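You operate a simulated robot arm through the tools that you are given. There is no shell and no other tool.

You are at the controls of a simulated two-armed robot. One attempt, no reset.

TASK
Bag the purple cloth and lay the bag in the purple tray.
Fine: use the bag in the loader; draw the white slider back before you lift the bag.

The check looks at the end state, three seconds after you hand in, the way a careful person would. Anything else that was tipped, shoved, dropped, spilled or broken makes it a failure. Flat cloth is picked up by pressing the open fingertips on it (5 to 10 N) and closing them slowly along it; thin cloth reads only 2 to 8 mm in the jaws.

THE ROBOT
Two 7-joint arms with two-finger parallel grippers on one trunk that stands fixed in place. Base frame: the origin is at the foot of the trunk, x ahead of it, y to its left, z up; the work surface is at about z = 0.8. Lengths are in m, angles in degrees, forces in N, time in s.
The left shoulder is at [0.03, 0.119, 0.985], the right one opposite. With the tool pointing down near the work surface each hand reaches from about 0.28 to 0.68 m from the base axis, measured 20 degrees to its own side. Payload 3.43 kg a hand.
The tool frame of a hand sits at the grasp point between the pads (the TCP): z along the fingers, y along the line on which they close. The tips reach 0.03 m beyond it. Largest opening 0.094 m; finger width 0.028, thickness 0.01; the body of the gripper, 0.05 by 0.096 m, starts 0.055 m behind the TCP.
Orientation is that of the tool frame in the base frame, as a unit quaternion [w, x, y, z]. With the fingers straight down and closing along the base's y, the tool's x points along the base's -x, its y along +y and its z along -z.

THE INTERFACE
- The arms move only by the tool move_arm. It takes "left_rows", "right_rows" or both (then of equal length, played together; a hand with none holds still); each is a list of rows, each a list of 3 entries, a list of its own where there are three numbers: the shift along the tool's x, y, z in m, then the turn, a rotation vector about the tool's x, y, z in degrees, then the finger opening in m, from 0 to 0.094. In form: [[[tx, ty, tz], [ax, ay, az], fingers], ...]. A call has 1 to 20 rows; each row is the pose to reach, as a shift and turn from the pose commanded when the call began, along the tool's axes at that moment. A row lasts 0.2 s, in which the tool goes at most 0.05 m and 8.6 degrees; a call with a longer step from one row to the next is refused whole, and so is a gripper value outside its range. Where a pose cannot be reached the arm comes as near as it can. A force on the tool above 50 N (or 10 N above the force at the start of the call, whichever is more), or a blocked arm, ends the call early, and 0.2 s more pass. The fingers move at their own pace (about 0.072 m/s each) and stop on an object; they squeeze with about 41 N. The grip force told is the motor's: it shows also when the fingers shut on nothing. Time passes only in rows, and 0.2 s behind the last, so rows that repeat a pose let the fingers close. It gives the time, the measured TCP pose, the force on the tool (base axes), the opening and the grip force at its end, in the units of the frame above (readings bear some noise), with the torque about the TCP (base axes, N m) and any sound that the robot's microphone picked up.
- Cameras (640 x 400 px; columns grow to the right, rows downward): "scene" is now at [0.0352, 0.0037, 1.6768]; the picture's right is [0.06, -1.00, 0.00], its down [-0.88, -0.05, -0.48] and it looks along [0.48, 0.03, -0.88] (base axes); focal length 331 px, centre (320, 200). "left" rides on the left gripper at [0.076, -0.014, -0.102] in its tool frame; the picture's right is [0.18, 0.98, 0.00], its down [-0.75, 0.14, -0.64] and it looks along [-0.63, 0.12, 0.77] (tool axes); focal length 243 px, centre (320, 200). "right" rides on the right gripper at [0.076, 0.014, -0.102] in its tool frame; the picture's right is [-0.18, 0.98, 0.00], its down [-0.75, -0.14, -0.64] and it looks along [-0.63, -0.12, 0.77] (tool axes); focal length 243 px, centre (320, 200). There is no depth. A picture from a camera that has moved, and an enlarged one, comes with that camera's place and axes in the base frame and with its lens.
- camera(camera): a new picture of that camera. No time passes.
- raise_lower(by): slides the trunk up (or, below 0, down) by that many m; the arms and the scene camera ride with it, the base frame stays. It gives what a move gives, with no picture.
- head_to(pan, tilt): turns the head with the scene camera to pan (to the left, within 143 degrees either way) and tilt (down, from -29 to 69), counted from straight ahead of the robot. It gives what a move gives.
- inspect(camera, box): a new picture of the part [left, top, right, bottom] of that camera's present view, enlarged. No time passes.
- finish_job(): hands the job in; it is judged then, once.

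Nothing tells you positions but the pictures and the camera data. Unless the task says otherwise, let go and move clear before handing in.

The tools are called after ">>>" as name(argument=value, ...) on one line, values as JSON. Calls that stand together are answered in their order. move_arm: Moves the arms, as the interface text tells. Its arguments: {"type":"object","properties":{"left_rows":{"type":"array","items":{"type":"array"}},"right_rows":{"type":"array","items":{"type":"array"}}},"required":[]} The other tools are called the same way: raise_lower (by) slides the trunk up or down; head_to (pan, tilt) turns the head that bears the scene camera; camera (camera) takes a picture; inspect (camera, box) takes an enlarged picture of a part of a camera's view; finish_job () hands the job in.

At the start:

```text
time: 0.0
left_position: [0.4837, 0.2624, 1.0506]
left_tool_rot: [0.0, -0.001, 1.0, 0.001]
left_wrist_force: [-0.6, -0.1, -0.2]
left_ft_torque: [0.0, 0.0, 0.0]
left_width: 0.0942
left_grip_force: 0.0
right_position: [0.421, -0.0891, 1.0624]
right_tool_rot: [0.0, 0.0, 1.0, 0.0]
right_wrist_force: [0.5, 0.2, -0.4]
right_ft_torque: [-0.01, 0.0, 0.01]
right_width: 0.0941
right_grip_force: 0.2
trunk travel left (down, up): [-0.25, 0.16]
head pan, tilt: [3.3, 61.3]
```

scene: 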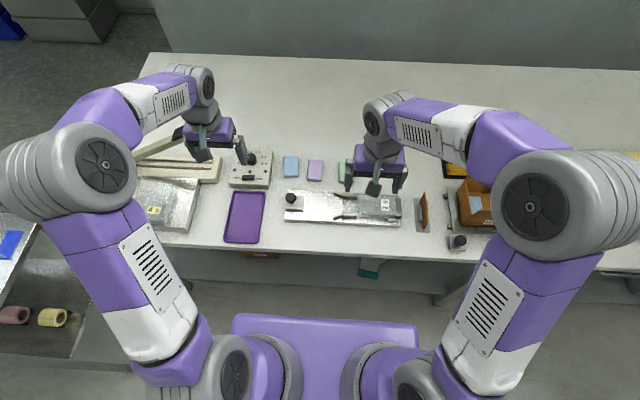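
right: 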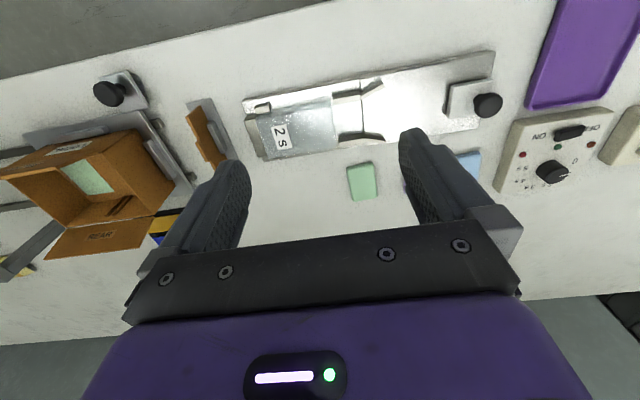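
left: 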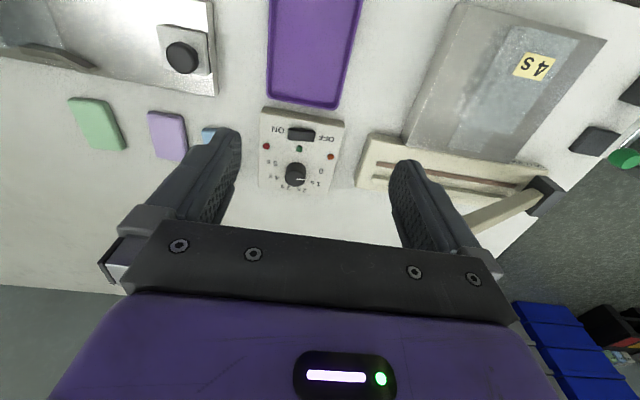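

I see a bench with a purple tray, three folded cloths (blue, purple, green), a metal loader with a bag and a black knob, a control box, a sealer and a box. I'll look at everything more closely before moving.

>>> inspect(camera="scene", box=[220, 140, 420, 265])

>>> inspect(camera="right", box=[220, 30, 520, 218])

>>> inspect(camera="left", box=[0, 0, 380, 220])

>>> inspect(camera="scene", box=[120, 120, 300, 250])

>>> inspect(camera="scene", box=[380, 130, 540, 250])

```text
3.20 times, centred on (320, 202) of scene
camera zoom: at [0.0352, 0.0037, 1.6768], right [0.06, -1.0, 0.0], down [-0.88, -0.05, -0.48], along [0.48, 0.03, -0.88], focal length 1059 px, centre (320, 192)
```

zoom: 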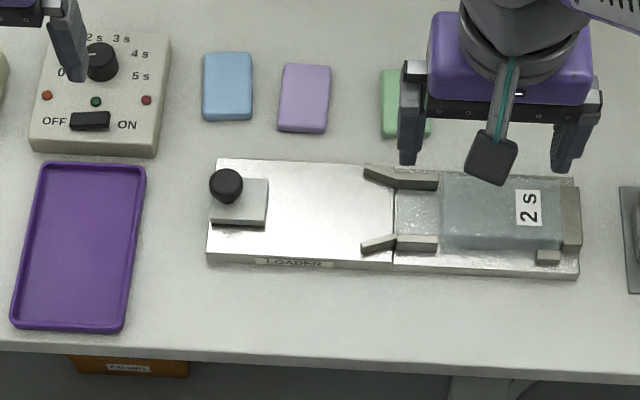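

```text
2.13 times, centred on (370, 124) of right
camera zoom: at [0.3435, -0.0742, 1.1649], right [0.18, 0.98, 0.0], down [0.75, -0.14, 0.64], along [0.63, -0.12, -0.77], focal length 516 px, centre (214, 362)
```

zoom: 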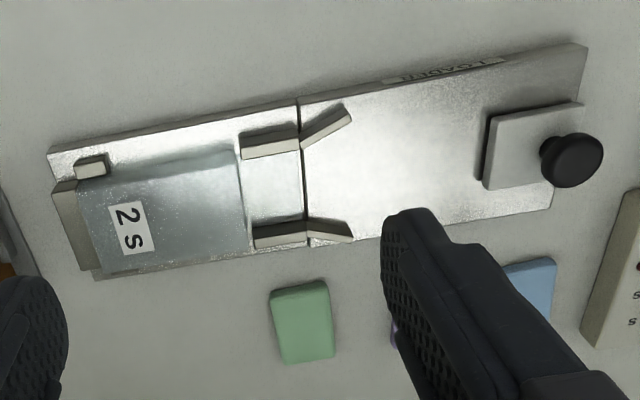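

```text
1.68 times, centred on (190, 110) of left
camera zoom: at [0.4082, 0.247, 1.1529], right [-0.19, 0.98, 0.0], down [0.75, 0.14, 0.64], along [0.63, 0.12, -0.77], focal length 409 px, centre (539, 352)
```

zoom: 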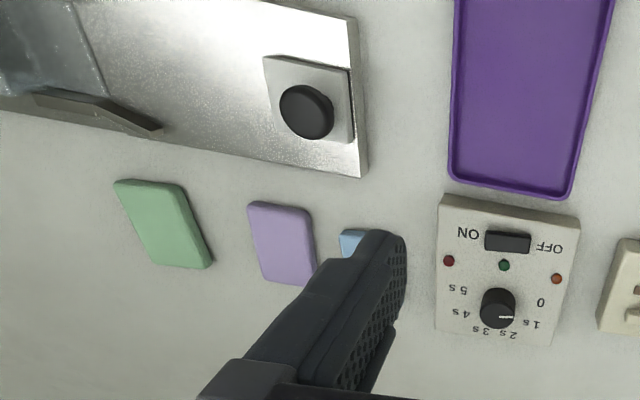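

```text
3.08 times, centred on (210, 185) of scene
camera zoom: at [0.0352, 0.0037, 1.6768], right [0.06, -1.0, 0.0], down [-0.88, -0.05, -0.48], along [0.48, 0.03, -0.88], focal length 1018 px, centre (658, 246)
```

zoom: 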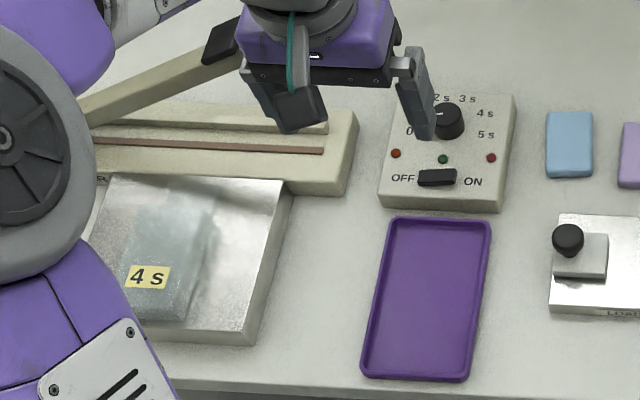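

```text
3.33 times, centred on (460, 190) of scene
camera zoom: at [0.0352, 0.0037, 1.6768], right [0.06, -1.0, 0.0], down [-0.88, -0.05, -0.48], along [0.48, 0.03, -0.88], focal length 1103 px, centre (-147, 233)
```

zoom: 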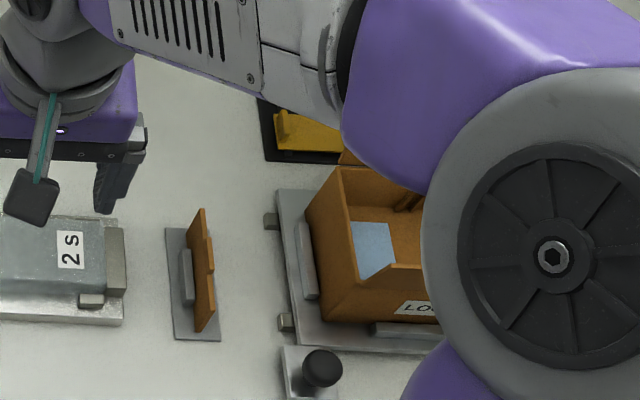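

The loader lies along y at about x 0.44–0.53, y −0.21 to 0.13. The slider and knob are at its +y end and the bag mouth is near y −0.04. The purple cloth is near (0.616, 0.053). I'll move both hands out of the view to get a clear look.

>>> move_arm(right_rows=[[[0, -0.04, 0], [0, 0, 0], 0.094], [[0, -0.08, 0], [0, 0, 0], 0.094], [[0, -0.12, 0], [0, 0, 0], 0.094], [[0, -0.16, 0], [0, 0, 0], 0.094], [[0, -0.2, 0], [0, 0, 0], 0.094], [[0, -0.24, 0], [0, 0, 0], 0.094]], left_rows=[[[0, 0.02, 0], [0, 0, 0], 0.094], [[0, 0.04, 0], [0, 0, 0], 0.094], [[0, 0.06, 0], [0, 0, 0], 0.094], [[0, 0.08, 0], [0, 0, 0], 0.094], [[0, 0.1, 0], [0, 0, 0], 0.094], [[0, 0.12, 0], [0, 0, 0], 0.094]])

>>> camera(camera="scene")

>>> inspect(camera="scene", box=[270, 145, 430, 245])

>>> camera(camera="right")

>>> camera(camera="left")

```text
time: 1.4
left_position: [0.4818, 0.3825, 1.0509]
left_tool_rot: [0.0, 0.0, 1.0, 0.0]
left_wrist_force: [0.3, 0.2, 0.2]
left_ft_torque: [-0.01, 0.0, 0.0]
left_width: 0.094
left_grip_force: 0.1
right_position: [0.4213, -0.33, 1.0624]
right_tool_rot: [0.0, -0.001, 1.0, 0.0]
right_wrist_force: [-0.8, 0.3, -0.2]
right_ft_torque: [-0.02, -0.01, -0.01]
right_width: 0.0941
right_grip_force: 0.0
trunk travel left (down, up): [-0.25, 0.16]
head pan, tilt: [3.3, 61.3]
```

```text
taken
camera scene: at [0.0353, 0.0034, 1.6768], right [0.06, -1.0, 0.0], down [-0.88, -0.05, -0.48], along [0.48, 0.03, -0.88], focal length 331 px, centre (320, 200)
```

scene: 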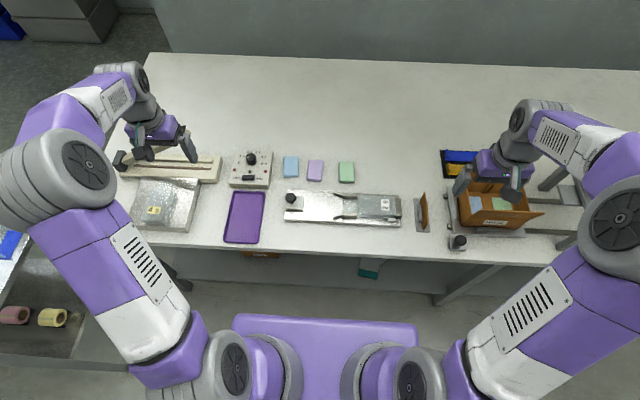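

```text
4.00 times, centred on (350, 195) of scene
camera zoom: at [0.0353, 0.0034, 1.6768], right [0.06, -1.0, 0.0], down [-0.88, -0.05, -0.48], along [0.48, 0.03, -0.88], focal length 1324 px, centre (200, 220)
```

zoom: 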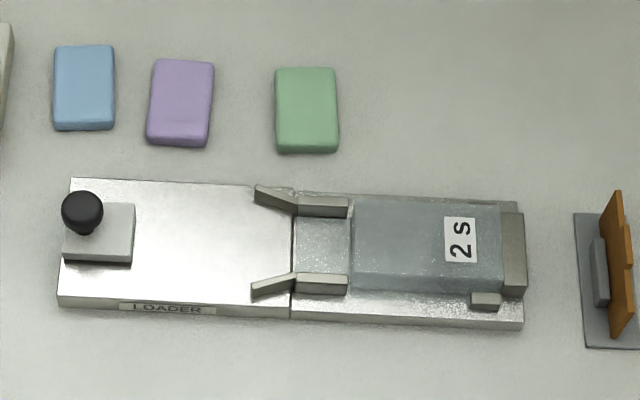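

```text
taken
camera right: at [0.3447, -0.3149, 1.1646], right [0.18, 0.98, 0.0], down [0.75, -0.14, 0.64], along [0.63, -0.12, -0.77], focal length 243 px, centre (320, 200)
```

right: 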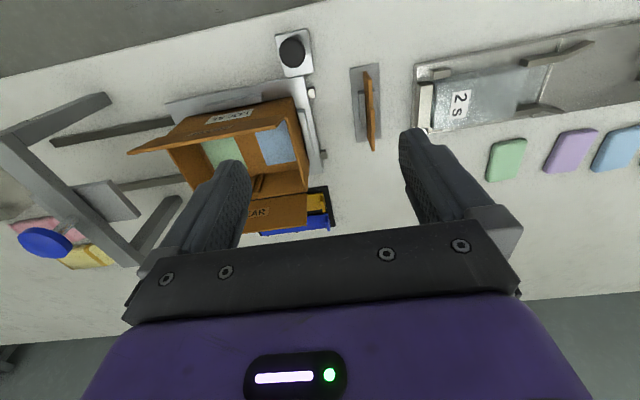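

```text
taken
camera left: at [0.407, 0.3677, 1.1527], right [-0.18, 0.98, 0.0], down [0.75, 0.14, 0.64], along [0.63, 0.12, -0.77], focal length 243 px, centre (320, 200)
```

left: 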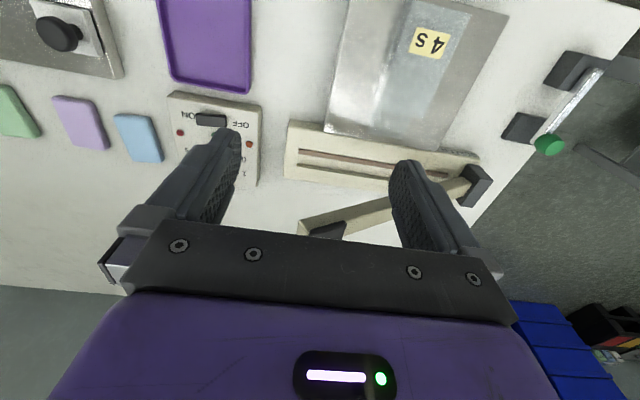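

The purple cloth is a folded pad about 74 × 47 mm at (0.615, 0.052), and the guide gap is about 53 mm wide, so the cloth must be turned 90° to go in. I'll bring the left hand's camera over the bag to see the mouth and guides.

>>> move_arm(left_rows=[[[0.0, -0.045, 0], [0, 0, 0], 0.094], [[0.0, -0.09, 0], [0, 0, 0], 0.094], [[0.0, -0.135, 0], [0, 0, 0], 0.094], [[0.0, -0.18, 0], [0, 0, 0], 0.094], [[0.0, -0.225, 0], [0, 0, 0], 0.094], [[0.0, -0.27, 0.0], [0, 0, 0], 0.094], [[0.0, -0.315, 0.01], [0, 0, 0], 0.094], [[0.0, -0.36, 0.025], [0, 0, 0], 0.094], [[0.0, -0.4, 0.04], [0, 0, 0], 0.094], [[0.0, -0.42, 0.05], [0, 0, 0], 0.094]])

>>> camera(camera="left")

>>> inspect(camera="left", box=[80, 0, 520, 200])

```text
time: 3.6
left_position: [0.4857, -0.037, 1.0]
left_tool_rot: [-0.001, -0.001, 1.0, 0.0]
left_wrist_force: [-0.2, 0.5, -0.1]
left_ft_torque: [0.0, -0.01, -0.01]
left_width: 0.0939
left_grip_force: 0.1
right_position: [0.4211, -0.33, 1.0626]
right_tool_rot: [0.0, 0.0, 1.0, 0.0]
right_wrist_force: [0.5, -0.9, -0.9]
right_ft_torque: [0.02, 0.05, 0.0]
right_width: 0.0942
right_grip_force: 0.0
trunk travel left (down, up): [-0.25, 0.16]
head pan, tilt: [3.3, 61.3]
```

```text
taken
camera left: at [0.4102, -0.0531, 1.1024], right [-0.19, 0.98, 0.0], down [0.75, 0.14, 0.64], along [0.63, 0.12, -0.77], focal length 243 px, centre (320, 200)
```

left: 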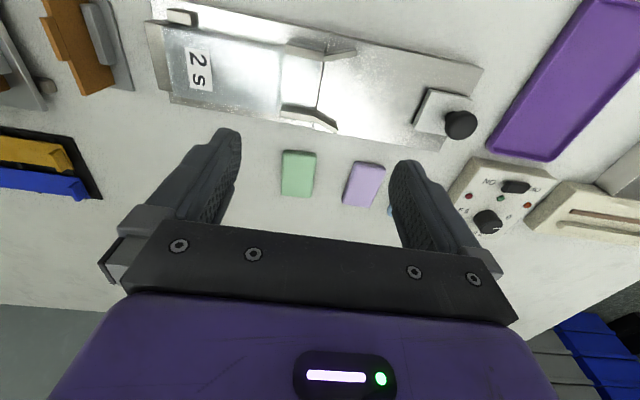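

```text
1.45 times, centred on (300, 100) of left
camera zoom: at [0.4102, -0.0531, 1.1024], right [-0.19, 0.98, 0.0], down [0.75, 0.14, 0.64], along [0.63, 0.12, -0.77], focal length 353 px, centre (349, 346)
```

zoom: 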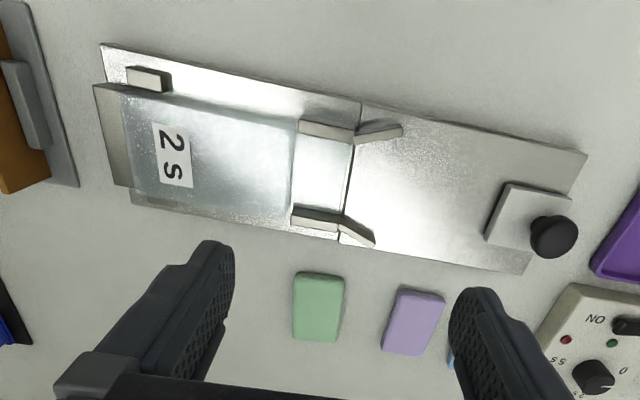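

The bag mouth appears to sit at the inner end of the guides, near y −0.08. I'll drop lower for a closer look at it.

>>> move_arm(left_rows=[[[0.0, -0.01, 0.03], [0, 0, 0], 0.094], [[0.0, -0.02, 0.06], [0, 0, 0], 0.094]])

>>> inspect(camera="left", box=[60, 0, 460, 200])

>>> inspect(camera="left", box=[240, 20, 400, 120])

```text
time: 4.2
left_position: [0.4849, -0.0577, 0.9397]
left_tool_rot: [0.001, -0.001, 1.0, -0.001]
left_wrist_force: [-0.1, 0.4, -1.0]
left_ft_torque: [0.0, 0.04, -0.01]
left_width: 0.094
left_grip_force: 0.0
right_position: [0.4223, -0.3287, 1.0617]
right_tool_rot: [0.0, 0.0, 1.0, 0.0]
right_wrist_force: [0.0, 0.0, -0.8]
right_ft_torque: [-0.03, 0.0, -0.05]
right_width: 0.0939
right_grip_force: 0.0
trunk travel left (down, up): [-0.25, 0.16]
head pan, tilt: [3.3, 61.3]
```

```text
1.60 times, centred on (260, 100) of left
camera zoom: at [0.4093, -0.0733, 1.0415], right [-0.19, 0.98, 0.0], down [0.75, 0.14, 0.64], along [0.63, 0.12, -0.77], focal length 388 px, centre (416, 360)
```

zoom: 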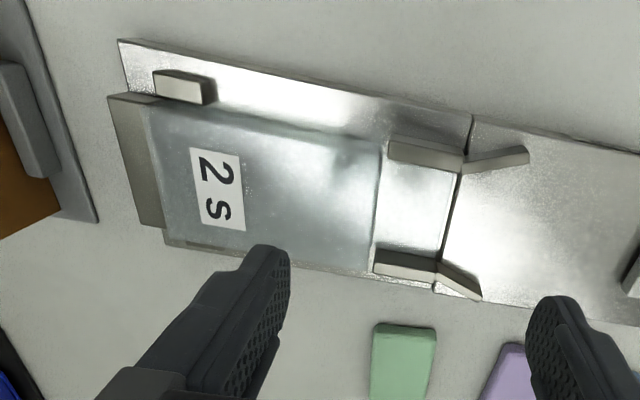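

```text
4.00 times, centred on (320, 70) of left
camera zoom: at [0.4093, -0.0733, 1.0415], right [-0.19, 0.98, 0.0], down [0.75, 0.14, 0.64], along [0.63, 0.12, -0.77], focal length 970 px, centre (320, 720)
```

zoom: 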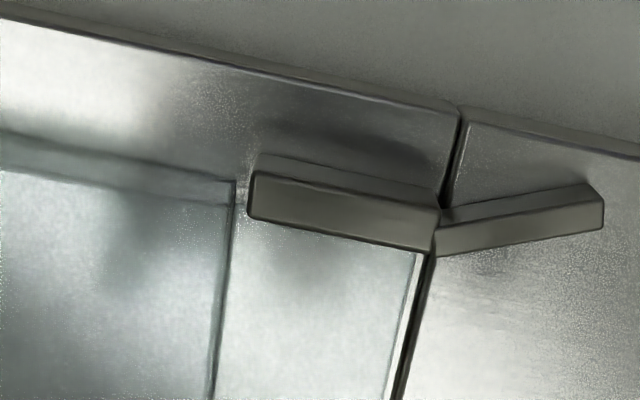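

The bag's upper film starts at the guide ends, with a lower lip running out to the step, so the cloth slides in over that. I'll now move the left hand above the purple cloth and check alignment.

>>> move_arm(left_rows=[[[-0.03, 0.025, 0], [0, 0, 0], 0.094], [[-0.06, 0.05, 0], [0, 0, 0], 0.085], [[-0.09, 0.075, 0.01], [0, 0, 0], 0.075], [[-0.12, 0.1, 0.03], [0, 0, 0], 0.07], [[-0.13, 0.11, 0.05], [0, 0, 0], 0.07], [[-0.13, 0.11, 0.06], [0, 0, 0], 0.07], [[-0.13, 0.11, 0.06], [0, 0, 0], 0.07]])

>>> camera(camera="left")

>>> inspect(camera="scene", box=[250, 110, 410, 210])

```text
time: 5.8
left_position: [0.6144, 0.0523, 0.8818]
left_tool_rot: [0.0, -0.001, 1.0, 0.001]
left_wrist_force: [1.4, 0.2, -0.4]
left_ft_torque: [0.0, 0.03, -0.04]
left_width: 0.0699
left_grip_force: 0.0
right_position: [0.4215, -0.3299, 1.0613]
right_tool_rot: [0.0, 0.0, 1.0, 0.0]
right_wrist_force: [0.7, 0.1, 0.4]
right_ft_torque: [0.0, 0.01, -0.04]
right_width: 0.0937
right_grip_force: 0.1
trunk travel left (down, up): [-0.25, 0.16]
head pan, tilt: [3.3, 61.3]
```

```text
taken
camera left: at [0.5384, 0.0375, 0.984], right [-0.19, 0.98, 0.0], down [0.75, 0.14, 0.64], along [0.63, 0.12, -0.77], focal length 243 px, centre (320, 200)
```

left: 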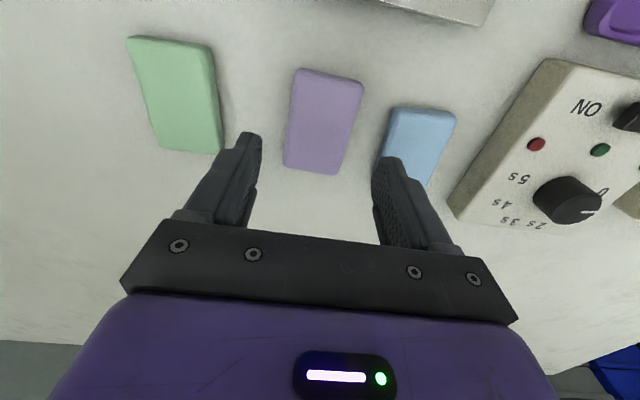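

```text
4.00 times, centred on (330, 160) of scene
camera zoom: at [0.0352, 0.0038, 1.6768], right [0.06, -1.0, 0.0], down [-0.88, -0.05, -0.48], along [0.48, 0.03, -0.88], focal length 1324 px, centre (280, 360)
```

zoom: 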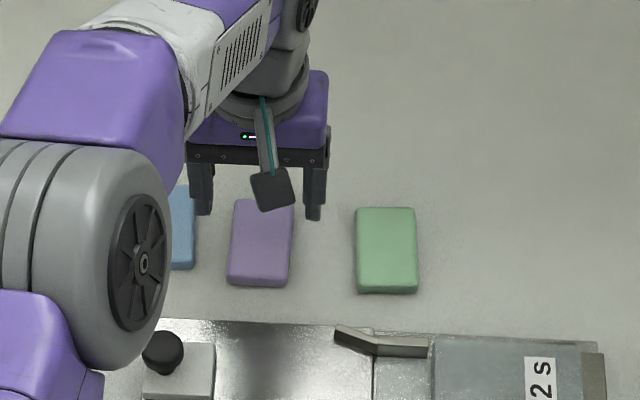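

The fingers straddle the purple cloth with clearance on both neighbours. I'll narrow slightly, descend in small steps and watch the force.

>>> move_arm(left_rows=[[[0.002, -0.001, 0.0], [0, 0, 0], 0.064], [[0.002, -0.001, 0.015], [0, 0, 0], 0.064], [[0.002, -0.001, 0.028], [0, 0, 0], 0.064], [[0.002, -0.001, 0.036], [0, 0, 0], 0.064], [[0.002, -0.001, 0.042], [0, 0, 0], 0.064], [[0.002, -0.001, 0.046], [0, 0, 0], 0.064]])

>>> camera(camera="left")

```text
time: 7.2
left_position: [0.6135, 0.0533, 0.8348]
left_tool_rot: [0.0, -0.001, 1.0, 0.0]
left_wrist_force: [0.9, -0.6, 0.2]
left_ft_torque: [-0.03, -0.04, -0.01]
left_width: 0.064
left_grip_force: 0.0
right_position: [0.4208, -0.3276, 1.0632]
right_tool_rot: [-0.001, 0.0, 1.0, 0.0]
right_wrist_force: [0.1, -0.4, 0.9]
right_ft_torque: [0.04, 0.0, -0.03]
right_width: 0.0939
right_grip_force: 0.0
trunk travel left (down, up): [-0.25, 0.16]
head pan, tilt: [3.3, 61.3]
```

```text
taken
camera left: at [0.5367, 0.0371, 0.9369], right [-0.18, 0.98, 0.0], down [0.75, 0.14, 0.64], along [0.63, 0.12, -0.77], focal length 243 px, centre (320, 200)
```

left: 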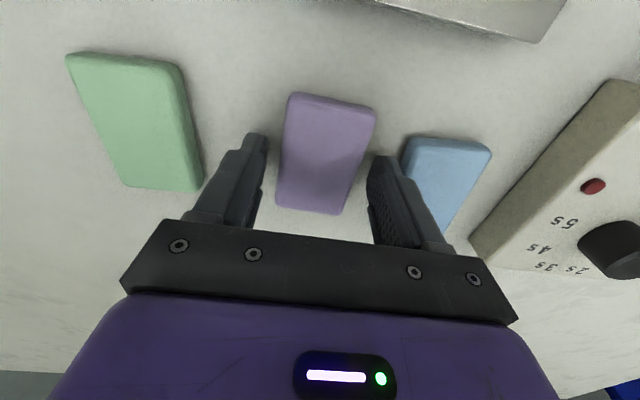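

The tips are about 5 mm above the bench on both sides of the pad. I'll lower 3 mm more and close slowly in steps.

>>> move_arm(left_rows=[[[0.0, 0.0, 0.0015], [0, 0, 0], 0.06], [[0.0, 0.0, 0.003], [0, 0, 0], 0.056], [[0.0, 0.0, 0.003], [0, 0, 0], 0.052], [[0.0, 0.0, 0.003], [0, 0, 0], 0.048], [[0.0, 0.0, 0.003], [0, 0, 0], 0.045], [[0.0, 0.0, 0.003], [0, 0, 0], 0.042], [[0.0, 0.0, 0.003], [0, 0, 0], 0.04], [[0.0, 0.0, 0.003], [0, 0, 0], 0.04]])

>>> camera(camera="left")

```text
time: 9.0
left_position: [0.6122, 0.0525, 0.8314]
left_tool_rot: [0.0, -0.001, 1.0, 0.0]
left_wrist_force: [-0.3, 0.1, -0.6]
left_ft_torque: [0.0, 0.01, 0.01]
left_width: 0.0454
left_grip_force: 41.0
right_position: [0.422, -0.3289, 1.0627]
right_tool_rot: [0.0, 0.0, 1.0, 0.0]
right_wrist_force: [-0.2, 0.5, -0.5]
right_ft_torque: [-0.04, 0.03, -0.03]
right_width: 0.0939
right_grip_force: 0.1
trunk travel left (down, up): [-0.25, 0.16]
head pan, tilt: [3.3, 61.3]
```

```text
taken
camera left: at [0.5366, 0.0366, 0.9336], right [-0.19, 0.98, 0.0], down [0.75, 0.14, 0.64], along [0.63, 0.12, -0.77], focal length 243 px, centre (320, 200)
```

left: 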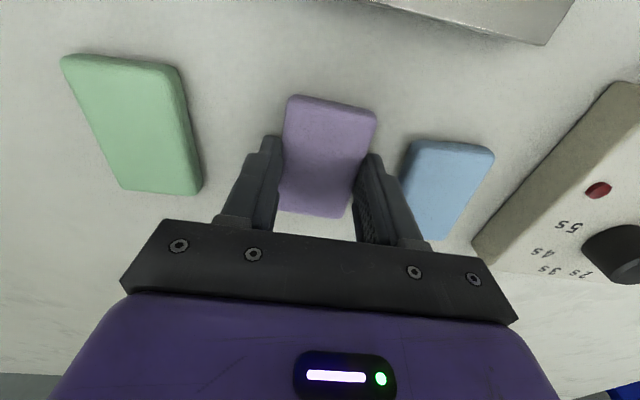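

The pad is held at 45 mm with full grip. I'll lift, carry it over the loader and turn it 90° so its length runs along y.

>>> move_arm(left_rows=[[[0, 0, -0.02], [0, 0, 0], 0.038], [[0, 0, -0.05], [0, 0, 0], 0.038], [[0, 0, -0.08], [0, 0, 0], 0.038], [[0.02, 0, -0.1], [0, 0, 4], 0.038], [[0.05, 0, -0.1], [0, 0, 12], 0.038], [[0.08, -0.01, -0.1], [0, 0, 20], 0.038], [[0.11, -0.018, -0.1], [0, 0, 28], 0.038], [[0.1247, -0.0225, -0.1], [0, 0, 36], 0.038], [[0.1247, -0.0225, -0.1], [0, 0, 44], 0.038], [[0.1247, -0.0225, -0.1], [0, 0, 52], 0.038], [[0.1247, -0.0225, -0.1], [0, 0, 60], 0.038], [[0.1247, -0.0225, -0.1], [0, 0, 68], 0.038], [[0.1247, -0.0225, -0.1], [0, 0, 76], 0.038], [[0.1247, -0.0225, -0.1], [0, 0, 84], 0.038], [[0.1247, -0.0225, -0.1], [0, 0, 90], 0.038], [[0.1247, -0.0225, -0.1], [0, 0, 90], 0.038]])

>>> camera(camera="left")

>>> inspect(camera="scene", box=[240, 130, 400, 230])

```text
time: 12.4
left_position: [0.4881, 0.029, 0.9307]
left_tool_rot: [-0.001, 0.707, 0.707, 0.0]
left_wrist_force: [-0.2, 0.8, 0.1]
left_ft_torque: [0.01, 0.0, -0.03]
left_width: 0.0454
left_grip_force: 41.1
right_position: [0.4215, -0.3277, 1.0618]
right_tool_rot: [0.0, 0.0, 1.0, 0.0]
right_wrist_force: [0.3, -0.4, -0.1]
right_ft_torque: [-0.05, 0.03, -0.02]
right_width: 0.0941
right_grip_force: 0.0
trunk travel left (down, up): [-0.25, 0.16]
head pan, tilt: [3.3, 61.3]
```

```text
taken
camera left: at [0.4739, 0.1042, 1.0338], right [0.98, 0.18, 0.0], down [0.14, -0.75, 0.64], along [0.12, -0.63, -0.77], focal length 243 px, centre (320, 200)
```

left: 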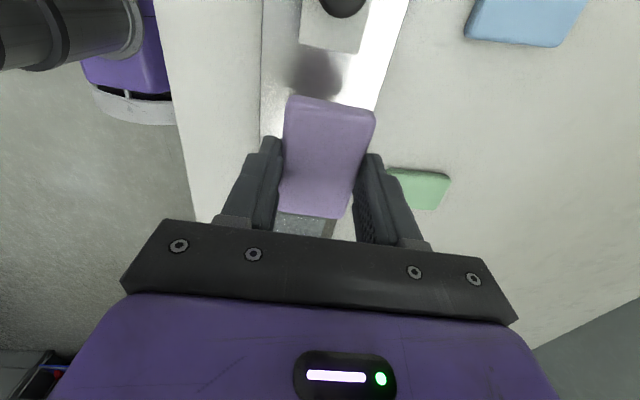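

```text
4.00 times, centred on (320, 180) of scene
camera zoom: at [0.0352, 0.0037, 1.6768], right [0.06, -1.0, 0.0], down [-0.88, -0.05, -0.48], along [0.48, 0.03, -0.88], focal length 1324 px, centre (320, 280)
```

zoom: 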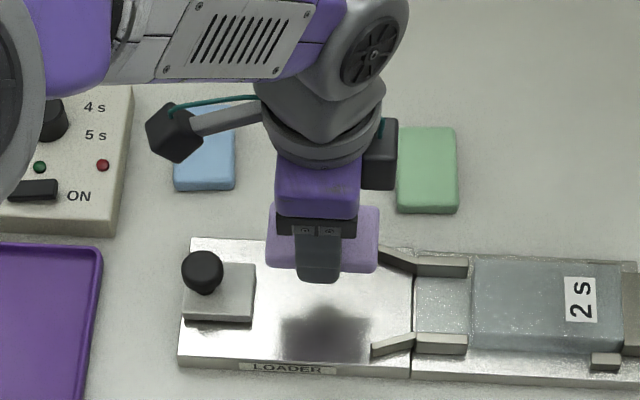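

The cloth is now lined up over the plate between slider and funnel. I'll lower it to just above the plate and check.

>>> move_arm(left_rows=[[[0, 0, 0.03], [0, 0, 0], 0.038], [[0, 0, 0.055], [0, 0, 0], 0.038], [[0, 0, 0.068], [0, 0, 0], 0.038], [[0, 0, 0.073], [0, 0, 0], 0.038]])

>>> camera(camera="left")

>>> inspect(camera="scene", box=[270, 160, 390, 235])

```text
time: 13.4
left_position: [0.4855, 0.0286, 0.8575]
left_tool_rot: [0.0, 0.707, 0.708, 0.0]
left_wrist_force: [-0.6, 0.1, 0.0]
left_ft_torque: [-0.02, -0.05, 0.01]
left_width: 0.0452
left_grip_force: 40.9
right_position: [0.4198, -0.3291, 1.0624]
right_tool_rot: [0.0, -0.001, 1.0, 0.0]
right_wrist_force: [-0.1, 0.3, -0.8]
right_ft_torque: [0.01, 0.01, -0.01]
right_width: 0.0941
right_grip_force: 0.0
trunk travel left (down, up): [-0.25, 0.16]
head pan, tilt: [3.3, 61.3]
```

```text
taken
camera left: at [0.4729, 0.1046, 0.9607], right [0.98, 0.19, 0.0], down [0.14, -0.75, 0.64], along [0.12, -0.63, -0.77], focal length 243 px, centre (320, 200)
```

left: 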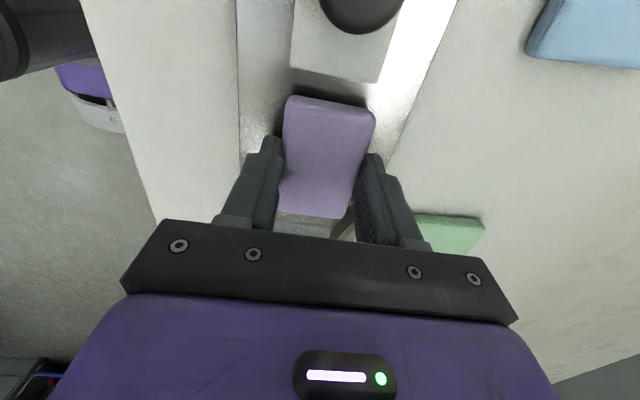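

```text
5.33 times, centred on (330, 198) of scene
camera zoom: at [0.0352, 0.0038, 1.6768], right [0.06, -1.0, 0.0], down [-0.88, -0.05, -0.48], along [0.48, 0.03, -0.88], focal length 1765 px, centre (267, 213)
```

zoom: 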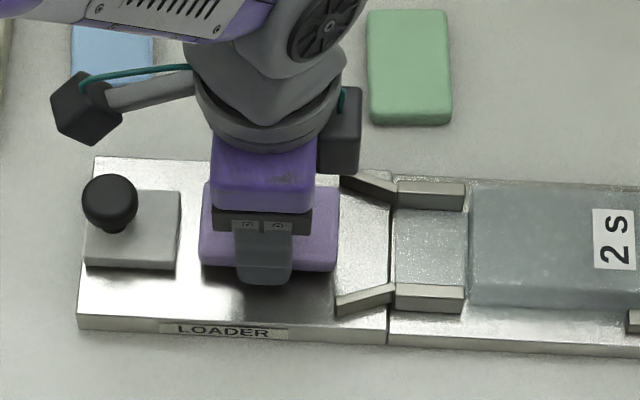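

The cloth is centred on the slider within about 1 mm and about 10 mm ahead of it. I'll lower in small steps until it touches the plate.

>>> move_arm(left_rows=[[[0, 0, 0.002], [0, 0, 0], 0.038], [[0, 0, 0.004], [0, 0, 0], 0.038], [[0, 0, 0.006], [0, 0, 0], 0.038]])

```text
time: 14.2
left_position: [0.4885, 0.0296, 0.8536]
left_tool_rot: [0.0, 0.706, 0.708, 0.0]
left_wrist_force: [0.3, 0.2, -0.6]
left_ft_torque: [0.0, 0.01, -0.01]
left_width: 0.0454
left_grip_force: 41.5
right_position: [0.4215, -0.3285, 1.0615]
right_tool_rot: [-0.001, 0.0, 1.0, -0.001]
right_wrist_force: [0.8, -0.6, -0.6]
right_ft_torque: [0.01, 0.01, 0.02]
right_width: 0.0942
right_grip_force: 0.0
trunk travel left (down, up): [-0.25, 0.16]
head pan, tilt: [3.3, 61.3]
```

>>> move_arm(left_rows=[[[0, 0, 0.0015], [0, 0, 0], 0.038], [[0, 0, 0.003], [0, 0, 0], 0.038]])

>>> inspect(camera="scene", box=[270, 160, 390, 235])

```text
time: 14.8
left_position: [0.4873, 0.0291, 0.8512]
left_tool_rot: [0.001, 0.706, 0.708, 0.001]
left_wrist_force: [-2.9, 1.5, 14.6]
left_ft_torque: [-0.04, 0.23, 0.0]
left_width: 0.0453
left_grip_force: 41.1
right_position: [0.4204, -0.3285, 1.0616]
right_tool_rot: [0.001, 0.0, 1.0, 0.0]
right_wrist_force: [0.4, 0.0, -0.4]
right_ft_torque: [0.0, -0.02, -0.02]
right_width: 0.094
right_grip_force: 0.0
trunk travel left (down, up): [-0.25, 0.16]
head pan, tilt: [3.3, 61.3]
```

```text
5.33 times, centred on (330, 198) of scene
camera zoom: at [0.0336, 0.0039, 1.677], right [0.06, -1.0, 0.0], down [-0.88, -0.05, -0.48], along [0.48, 0.03, -0.88], focal length 1765 px, centre (267, 213)
```

zoom: 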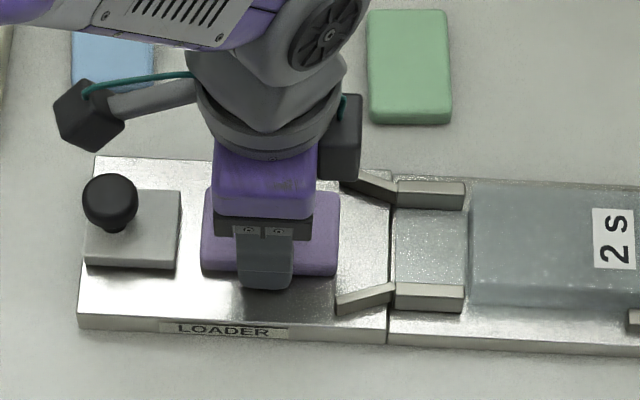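

Contact at 14.6 N: the cloth rests on the plate (top about z 0.82). I'll ease off by 1 mm, open and rise.

>>> move_arm(left_rows=[[[0, 0, -0.001], [0, 0, 0], 0.038], [[0, 0, -0.001], [0, 0, 0], 0.05], [[0, 0, -0.001], [0, 0, 0], 0.064], [[0, 0, -0.001], [0, 0, 0], 0.07], [[0, 0, -0.02], [0, 0, 0], 0.07], [[0, 0, -0.05], [0, 0, 0], 0.07], [[0, 0, -0.09], [0, 0, 0], 0.07]])

>>> camera(camera="left")

>>> inspect(camera="scene", box=[270, 160, 390, 235])

```text
time: 16.4
left_position: [0.4881, 0.0296, 0.9426]
left_tool_rot: [0.0, 0.707, 0.708, 0.0]
left_wrist_force: [0.1, -0.5, 0.2]
left_ft_torque: [-0.02, -0.04, 0.02]
left_width: 0.0699
left_grip_force: 0.1
right_position: [0.4204, -0.3285, 1.0621]
right_tool_rot: [0.0, 0.0, 1.0, 0.001]
right_wrist_force: [-0.2, -0.5, 0.0]
right_ft_torque: [-0.02, -0.02, -0.03]
right_width: 0.094
right_grip_force: 0.0
trunk travel left (down, up): [-0.25, 0.16]
head pan, tilt: [3.3, 61.3]
```

```text
taken
camera left: at [0.4731, 0.1044, 1.044], right [0.98, 0.18, 0.0], down [0.14, -0.75, 0.64], along [0.12, -0.63, -0.77], focal length 243 px, centre (320, 200)
```

left: 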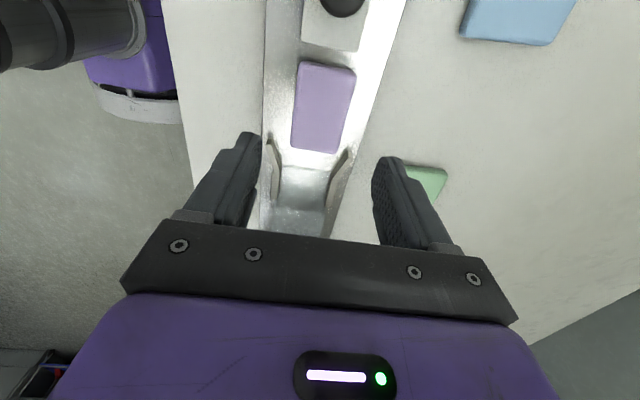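

```text
5.33 times, centred on (330, 198) of scene
camera zoom: at [0.0341, 0.0038, 1.6768], right [0.06, -1.0, 0.0], down [-0.88, -0.05, -0.48], along [0.48, 0.03, -0.88], focal length 1765 px, centre (267, 213)
```

zoom: 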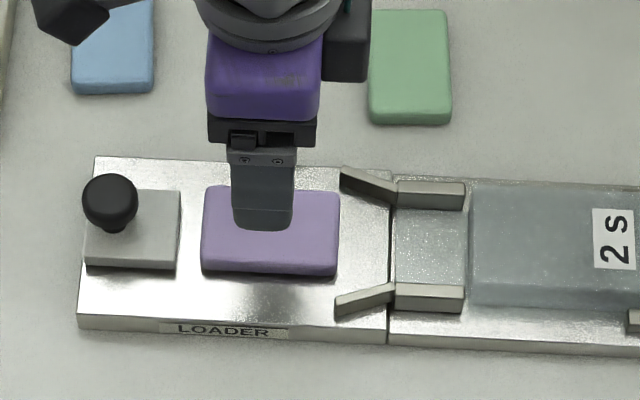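

The cloth lies flat and centred ahead of the slider. I'll check its alignment with the throat from the hand camera.

>>> inspect(camera="left", box=[220, 0, 420, 240])

```text
1.67 times, centred on (320, 120) of left
camera zoom: at [0.4731, 0.1044, 1.044], right [0.98, 0.18, 0.0], down [0.14, -0.75, 0.64], along [0.12, -0.63, -0.77], focal length 404 px, centre (320, 333)
```

zoom: 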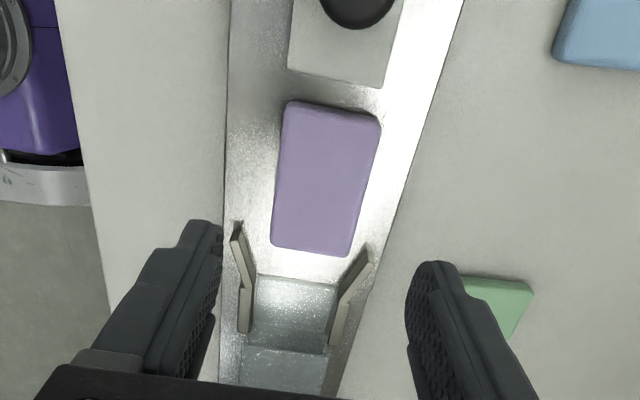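

The cloth sits about 3 mm toward +x from the throat centre (0.485). I'll re-centre it by closing the jaws on it once at the right x, then reopen and rise.

>>> move_arm(left_rows=[[[0, -0.003, 0.03], [0, 0, 0], 0.07], [[0, -0.003, 0.06], [0, 0, 0], 0.07], [[0, -0.003, 0.08], [0, 0, 0], 0.07], [[0, -0.003, 0.088], [0, 0, 0], 0.07], [[0, -0.003, 0.088], [0, 0, 0], 0.06], [[0, -0.003, 0.088], [0, 0, 0], 0.052], [[0, -0.003, 0.088], [0, 0, 0], 0.046], [[0, -0.003, 0.088], [0, 0, 0], 0.044], [[0, -0.003, 0.088], [0, 0, 0], 0.044], [[0, -0.003, 0.088], [0, 0, 0], 0.055], [[0, -0.003, 0.088], [0, 0, 0], 0.07], [[0, -0.003, 0.088], [0, 0, 0], 0.07], [[0, -0.003, 0.06], [0, 0, 0], 0.07], [[0, -0.003, 0.02], [0, 0, 0], 0.07], [[0, -0.003, 0.0], [0, 0, 0], 0.07]])

>>> inspect(camera="left", box=[220, 0, 420, 240])

```text
time: 19.6
left_position: [0.4843, 0.0303, 0.9398]
left_tool_rot: [-0.001, 0.708, 0.707, 0.0]
left_wrist_force: [-0.1, 1.1, 0.2]
left_ft_torque: [0.02, 0.05, -0.02]
left_width: 0.07
left_grip_force: 0.0
right_position: [0.4207, -0.329, 1.0631]
right_tool_rot: [0.0, 0.0, 1.0, 0.0]
right_wrist_force: [0.2, 0.5, -0.2]
right_ft_torque: [0.0, 0.01, -0.01]
right_width: 0.0944
right_grip_force: 0.1
trunk travel left (down, up): [-0.25, 0.16]
head pan, tilt: [3.3, 61.3]
```

```text
1.67 times, centred on (320, 120) of left
camera zoom: at [0.4699, 0.105, 1.0423], right [0.98, 0.18, 0.0], down [0.14, -0.75, 0.64], along [0.12, -0.63, -0.77], focal length 404 px, centre (320, 333)
```

zoom: 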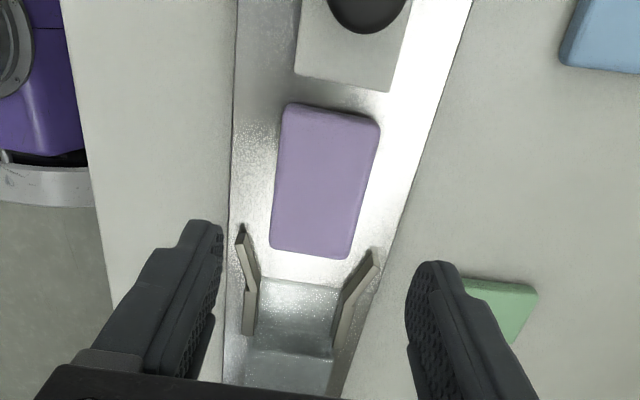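

The cloth is now centred on slider and throat (x ≈ 0.4845). I'll look closely at the bag's mouth height before planning the push.

>>> inspect(camera="scene", box=[330, 180, 410, 230])

>>> inspect(camera="left", box=[260, 120, 380, 240])

```text
8.00 times, centred on (370, 205) of scene
camera zoom: at [0.0351, 0.0037, 1.6768], right [0.06, -1.0, 0.0], down [-0.88, -0.05, -0.48], along [0.48, 0.03, -0.88], focal length 2648 px, centre (-80, 160)
```

zoom: 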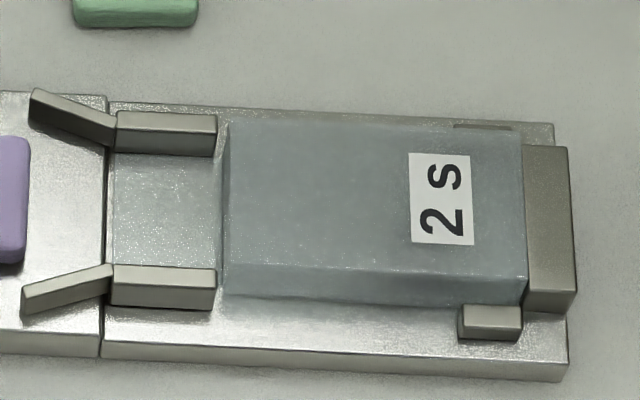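

```text
3.33 times, centred on (320, 180) of left
camera zoom: at [0.4699, 0.105, 1.0423], right [0.98, 0.18, 0.0], down [0.14, -0.75, 0.64], along [0.12, -0.63, -0.77], focal length 809 px, centre (320, 267)
```

zoom: 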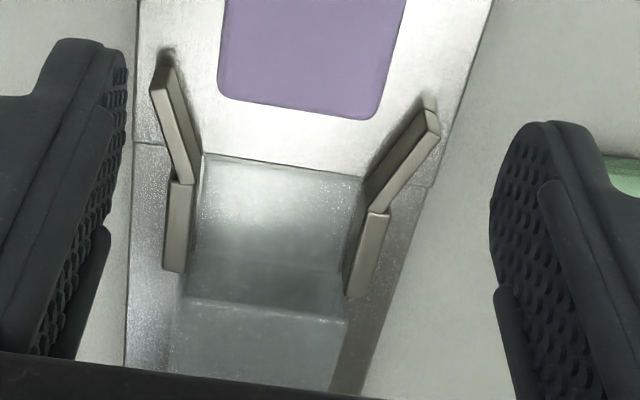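

The bag is about 60 mm wide and 22 mm high, and its mouth is near y −0.08. The knob centre is about (0.4855, 0.114, 0.856). I'll turn the left hand back to close along y and hover over the knob.

>>> move_arm(left_rows=[[[0.02, 0.001, 0], [0, 0, -8], 0.06], [[0.04, 0.001, 0], [0, 0, -16], 0.06], [[0.06, 0.001, 0], [0, 0, -24], 0.06], [[0.083, 0.001, 0], [0, 0, -32], 0.06], [[0.083, 0.001, 0], [0, 0, -40], 0.06], [[0.083, 0.001, 0], [0, 0, -48], 0.06], [[0.083, 0.001, 0], [0, 0, -56], 0.06], [[0.083, 0.001, 0], [0, 0, -64], 0.06], [[0.083, 0.001, 0], [0, 0, -72], 0.06], [[0.083, 0.001, 0], [0, 0, -80], 0.06], [[0.083, 0.001, 0], [0, 0, -88], 0.06], [[0.083, 0.001, 0], [0, 0, -90], 0.06], [[0.083, 0.001, 0.02], [0, 0, -90], 0.06]])

>>> camera(camera="left")

>>> inspect(camera="scene", box=[260, 150, 380, 225])

```text
time: 22.4
left_position: [0.4851, 0.112, 0.9216]
left_tool_rot: [0.0, 0.0, 1.0, 0.001]
left_wrist_force: [0.5, -0.2, 0.7]
left_ft_torque: [0.01, 0.02, 0.01]
left_width: 0.06
left_grip_force: 0.1
right_position: [0.4225, -0.3286, 1.0621]
right_tool_rot: [-0.001, 0.0, 1.0, 0.0]
right_wrist_force: [1.2, -0.7, 0.3]
right_ft_torque: [-0.01, 0.02, 0.0]
right_width: 0.0938
right_grip_force: 0.1
trunk travel left (down, up): [-0.25, 0.16]
head pan, tilt: [3.3, 61.3]
```

```text
taken
camera left: at [0.4089, 0.0967, 1.023], right [-0.19, 0.98, 0.0], down [0.75, 0.14, 0.64], along [0.63, 0.12, -0.77], focal length 243 px, centre (320, 200)
```

left: 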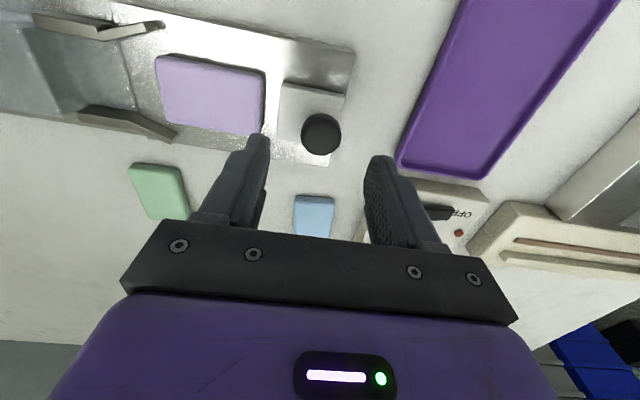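

```text
5.33 times, centred on (320, 188) of scene
camera zoom: at [0.0359, 0.0038, 1.6767], right [0.06, -1.0, 0.0], down [-0.88, -0.05, -0.48], along [0.48, 0.03, -0.88], focal length 1765 px, centre (320, 267)
```

zoom: 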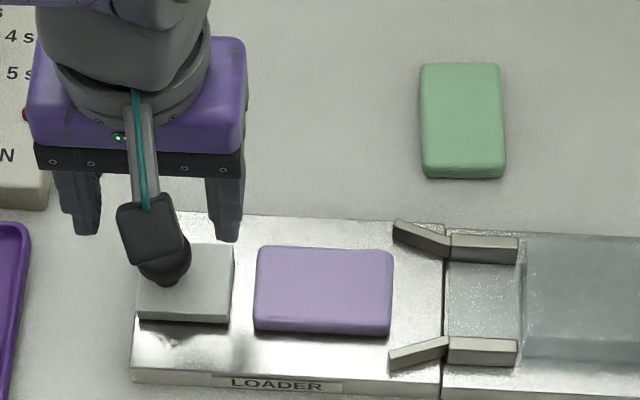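

The knob is at about (0.4845, 0.112), right under the TCP. I'll descend with tips just above the slider plate and close on the knob.

>>> move_arm(left_rows=[[[0, 0.0005, 0.025], [0, 0, 0], 0.056], [[0, 0.0005, 0.042], [0, 0, 0], 0.056], [[0, 0.0005, 0.05], [0, 0, 0], 0.056], [[0, 0.0005, 0.05], [0, 0, 0], 0.046], [[0, 0.0005, 0.05], [0, 0, 0], 0.036], [[0, 0.0005, 0.05], [0, 0, 0], 0.03], [[0, 0.0005, 0.05], [0, 0, 0], 0.024], [[0, 0.0005, 0.05], [0, 0, 0], 0.02]])

>>> camera(camera="left")

>>> inspect(camera="scene", box=[260, 150, 380, 225])

```text
time: 24.2
left_position: [0.486, 0.1129, 0.8704]
left_tool_rot: [0.001, -0.001, 1.0, -0.001]
left_wrist_force: [0.5, -0.2, -1.8]
left_ft_torque: [-0.01, -0.1, 0.0]
left_width: 0.029
left_grip_force: 44.9
right_position: [0.4211, -0.3283, 1.0617]
right_tool_rot: [0.0, 0.001, 1.0, 0.0]
right_wrist_force: [0.0, -0.6, -1.4]
right_ft_torque: [0.01, 0.0, 0.01]
right_width: 0.0942
right_grip_force: 0.1
trunk travel left (down, up): [-0.25, 0.16]
head pan, tilt: [3.3, 61.3]
```

```text
taken
camera left: at [0.4092, 0.0973, 0.9721], right [-0.18, 0.98, 0.0], down [0.75, 0.14, 0.64], along [0.63, 0.12, -0.77], focal length 243 px, centre (320, 200)
```

left: 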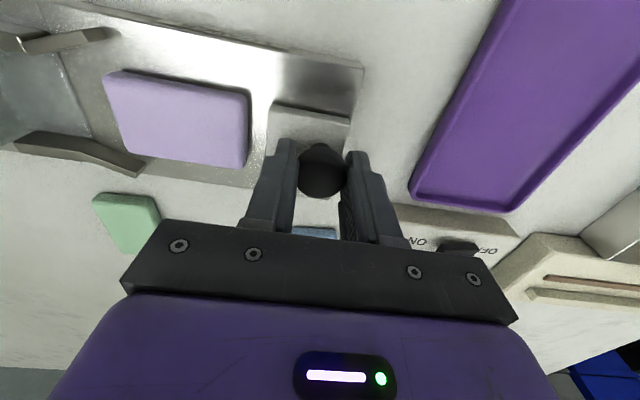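

```text
5.33 times, centred on (320, 188) of scene
camera zoom: at [0.0355, 0.0038, 1.6767], right [0.06, -1.0, 0.0], down [-0.88, -0.05, -0.48], along [0.48, 0.03, -0.88], focal length 1765 px, centre (320, 267)
```

zoom: 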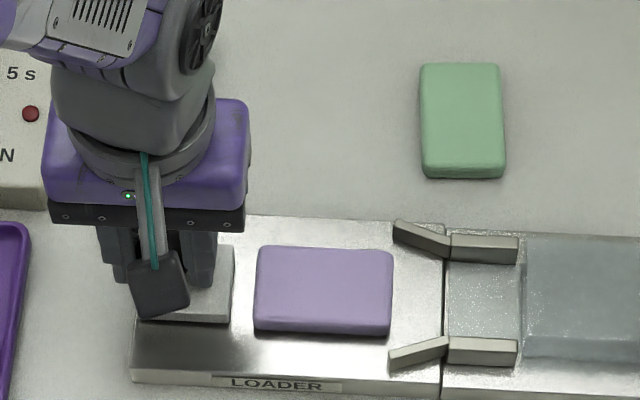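

The knob is held (29 mm). I'll push the slider slowly toward −y, starting with 50 mm, and watch the force.

>>> move_arm(left_rows=[[[0, -0.005, 0], [0, 0, 0], 0.02], [[0, -0.01, 0], [0, 0, 0], 0.02], [[0, -0.015, 0], [0, 0, 0], 0.02], [[0, -0.02, 0], [0, 0, 0], 0.02], [[0, -0.025, 0], [0, 0, 0], 0.02], [[0, -0.03, 0], [0, 0, 0], 0.02], [[0, -0.035, 0], [0, 0, 0], 0.02], [[0, -0.04, 0], [0, 0, 0], 0.02], [[0, -0.045, 0], [0, 0, 0], 0.02], [[0, -0.05, 0], [0, 0, 0], 0.02]])

>>> camera(camera="left")

>>> inspect(camera="scene", box=[280, 160, 400, 235])

```text
time: 26.4
left_position: [0.4847, 0.0633, 0.8706]
left_tool_rot: [0.001, 0.0, 1.0, 0.0]
left_wrist_force: [-4.0, 0.4, 10.6]
left_ft_torque: [0.13, 0.99, 0.01]
left_width: 0.0293
left_grip_force: 44.9
right_position: [0.4217, -0.3294, 1.0629]
right_tool_rot: [0.0, 0.0, 1.0, 0.0]
right_wrist_force: [0.9, -0.7, 0.0]
right_ft_torque: [0.01, -0.01, 0.04]
right_width: 0.0941
right_grip_force: 0.1
trunk travel left (down, up): [-0.25, 0.16]
head pan, tilt: [3.3, 61.3]
```

```text
taken
camera left: at [0.4091, 0.0469, 0.972], right [-0.18, 0.98, 0.0], down [0.75, 0.14, 0.64], along [0.63, 0.12, -0.77], focal length 243 px, centre (320, 200)
```

left: 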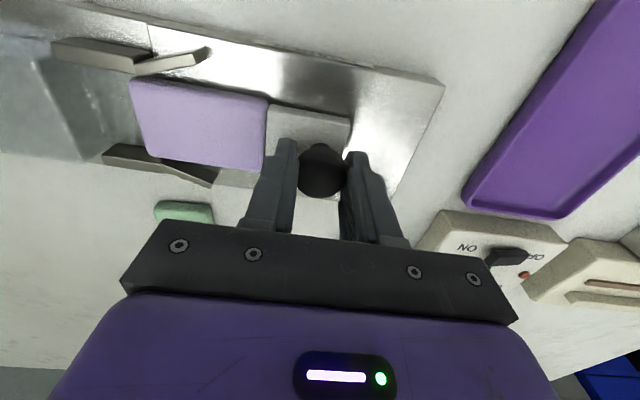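

```text
5.33 times, centred on (340, 198) of scene
camera zoom: at [0.034, 0.0036, 1.6768], right [0.06, -1.0, 0.0], down [-0.88, -0.05, -0.48], along [0.48, 0.03, -0.88], focal length 1765 px, centre (213, 213)
```

zoom: 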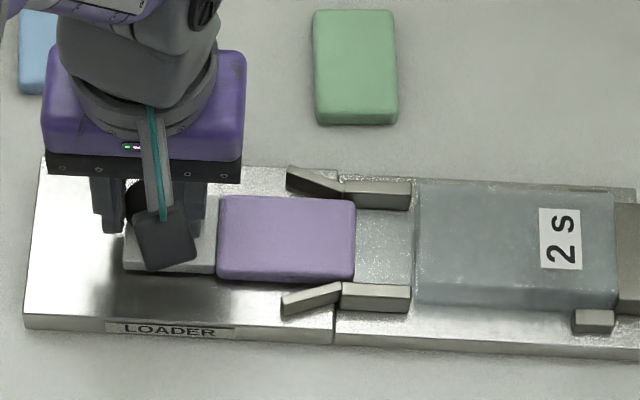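

The cloth has entered the throat straight and the slider is moving smoothly. I'll continue 50 mm more with a tiny upward relief.

>>> move_arm(left_rows=[[[0, -0.005, -0.0005], [0, 0, 0], 0.02], [[0, -0.01, -0.001], [0, 0, 0], 0.02], [[0, -0.015, -0.001], [0, 0, 0], 0.02], [[0, -0.02, -0.001], [0, 0, 0], 0.02], [[0, -0.025, -0.001], [0, 0, 0], 0.02], [[0, -0.03, -0.001], [0, 0, 0], 0.02], [[0, -0.035, -0.001], [0, 0, 0], 0.02], [[0, -0.04, -0.001], [0, 0, 0], 0.02], [[0, -0.045, -0.001], [0, 0, 0], 0.02], [[0, -0.05, -0.001], [0, 0, 0], 0.02]])

>>> camera(camera="left")

>>> inspect(camera="scene", box=[290, 165, 410, 240])

```text
time: 28.6
left_position: [0.485, 0.011, 0.8698]
left_tool_rot: [-0.001, 0.0, 1.0, -0.001]
left_wrist_force: [-5.2, 1.0, -16.5]
left_ft_torque: [0.11, 0.3, 0.05]
left_width: 0.0292
left_grip_force: 44.7
right_position: [0.4216, -0.3279, 1.0624]
right_tool_rot: [0.0, -0.001, 1.0, 0.0]
right_wrist_force: [0.3, -0.5, -0.6]
right_ft_torque: [0.01, -0.01, 0.02]
right_width: 0.0937
right_grip_force: 0.0
trunk travel left (down, up): [-0.25, 0.16]
head pan, tilt: [3.3, 61.3]
```

```text
taken
camera left: at [0.4096, -0.004, 0.9724], right [-0.18, 0.98, 0.0], down [0.75, 0.14, 0.64], along [0.63, 0.12, -0.77], focal length 243 px, centre (320, 200)
```

left: 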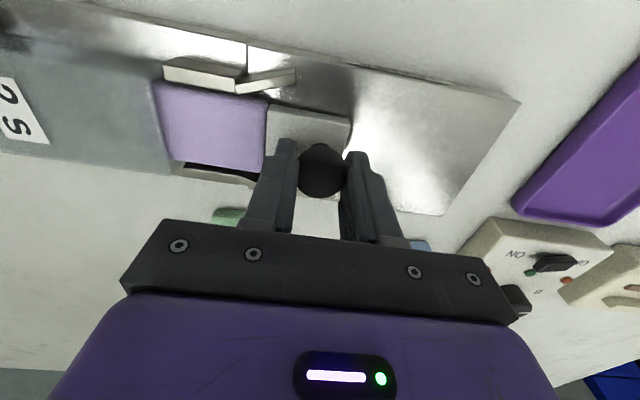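

```text
5.33 times, centred on (350, 202) of scene
camera zoom: at [0.0361, 0.0037, 1.6767], right [0.06, -1.0, 0.0], down [-0.88, -0.05, -0.48], along [0.48, 0.03, -0.88], focal length 1765 px, centre (160, 187)
```

zoom: 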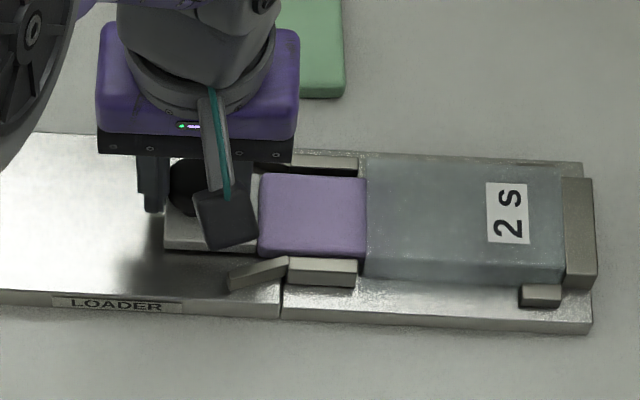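

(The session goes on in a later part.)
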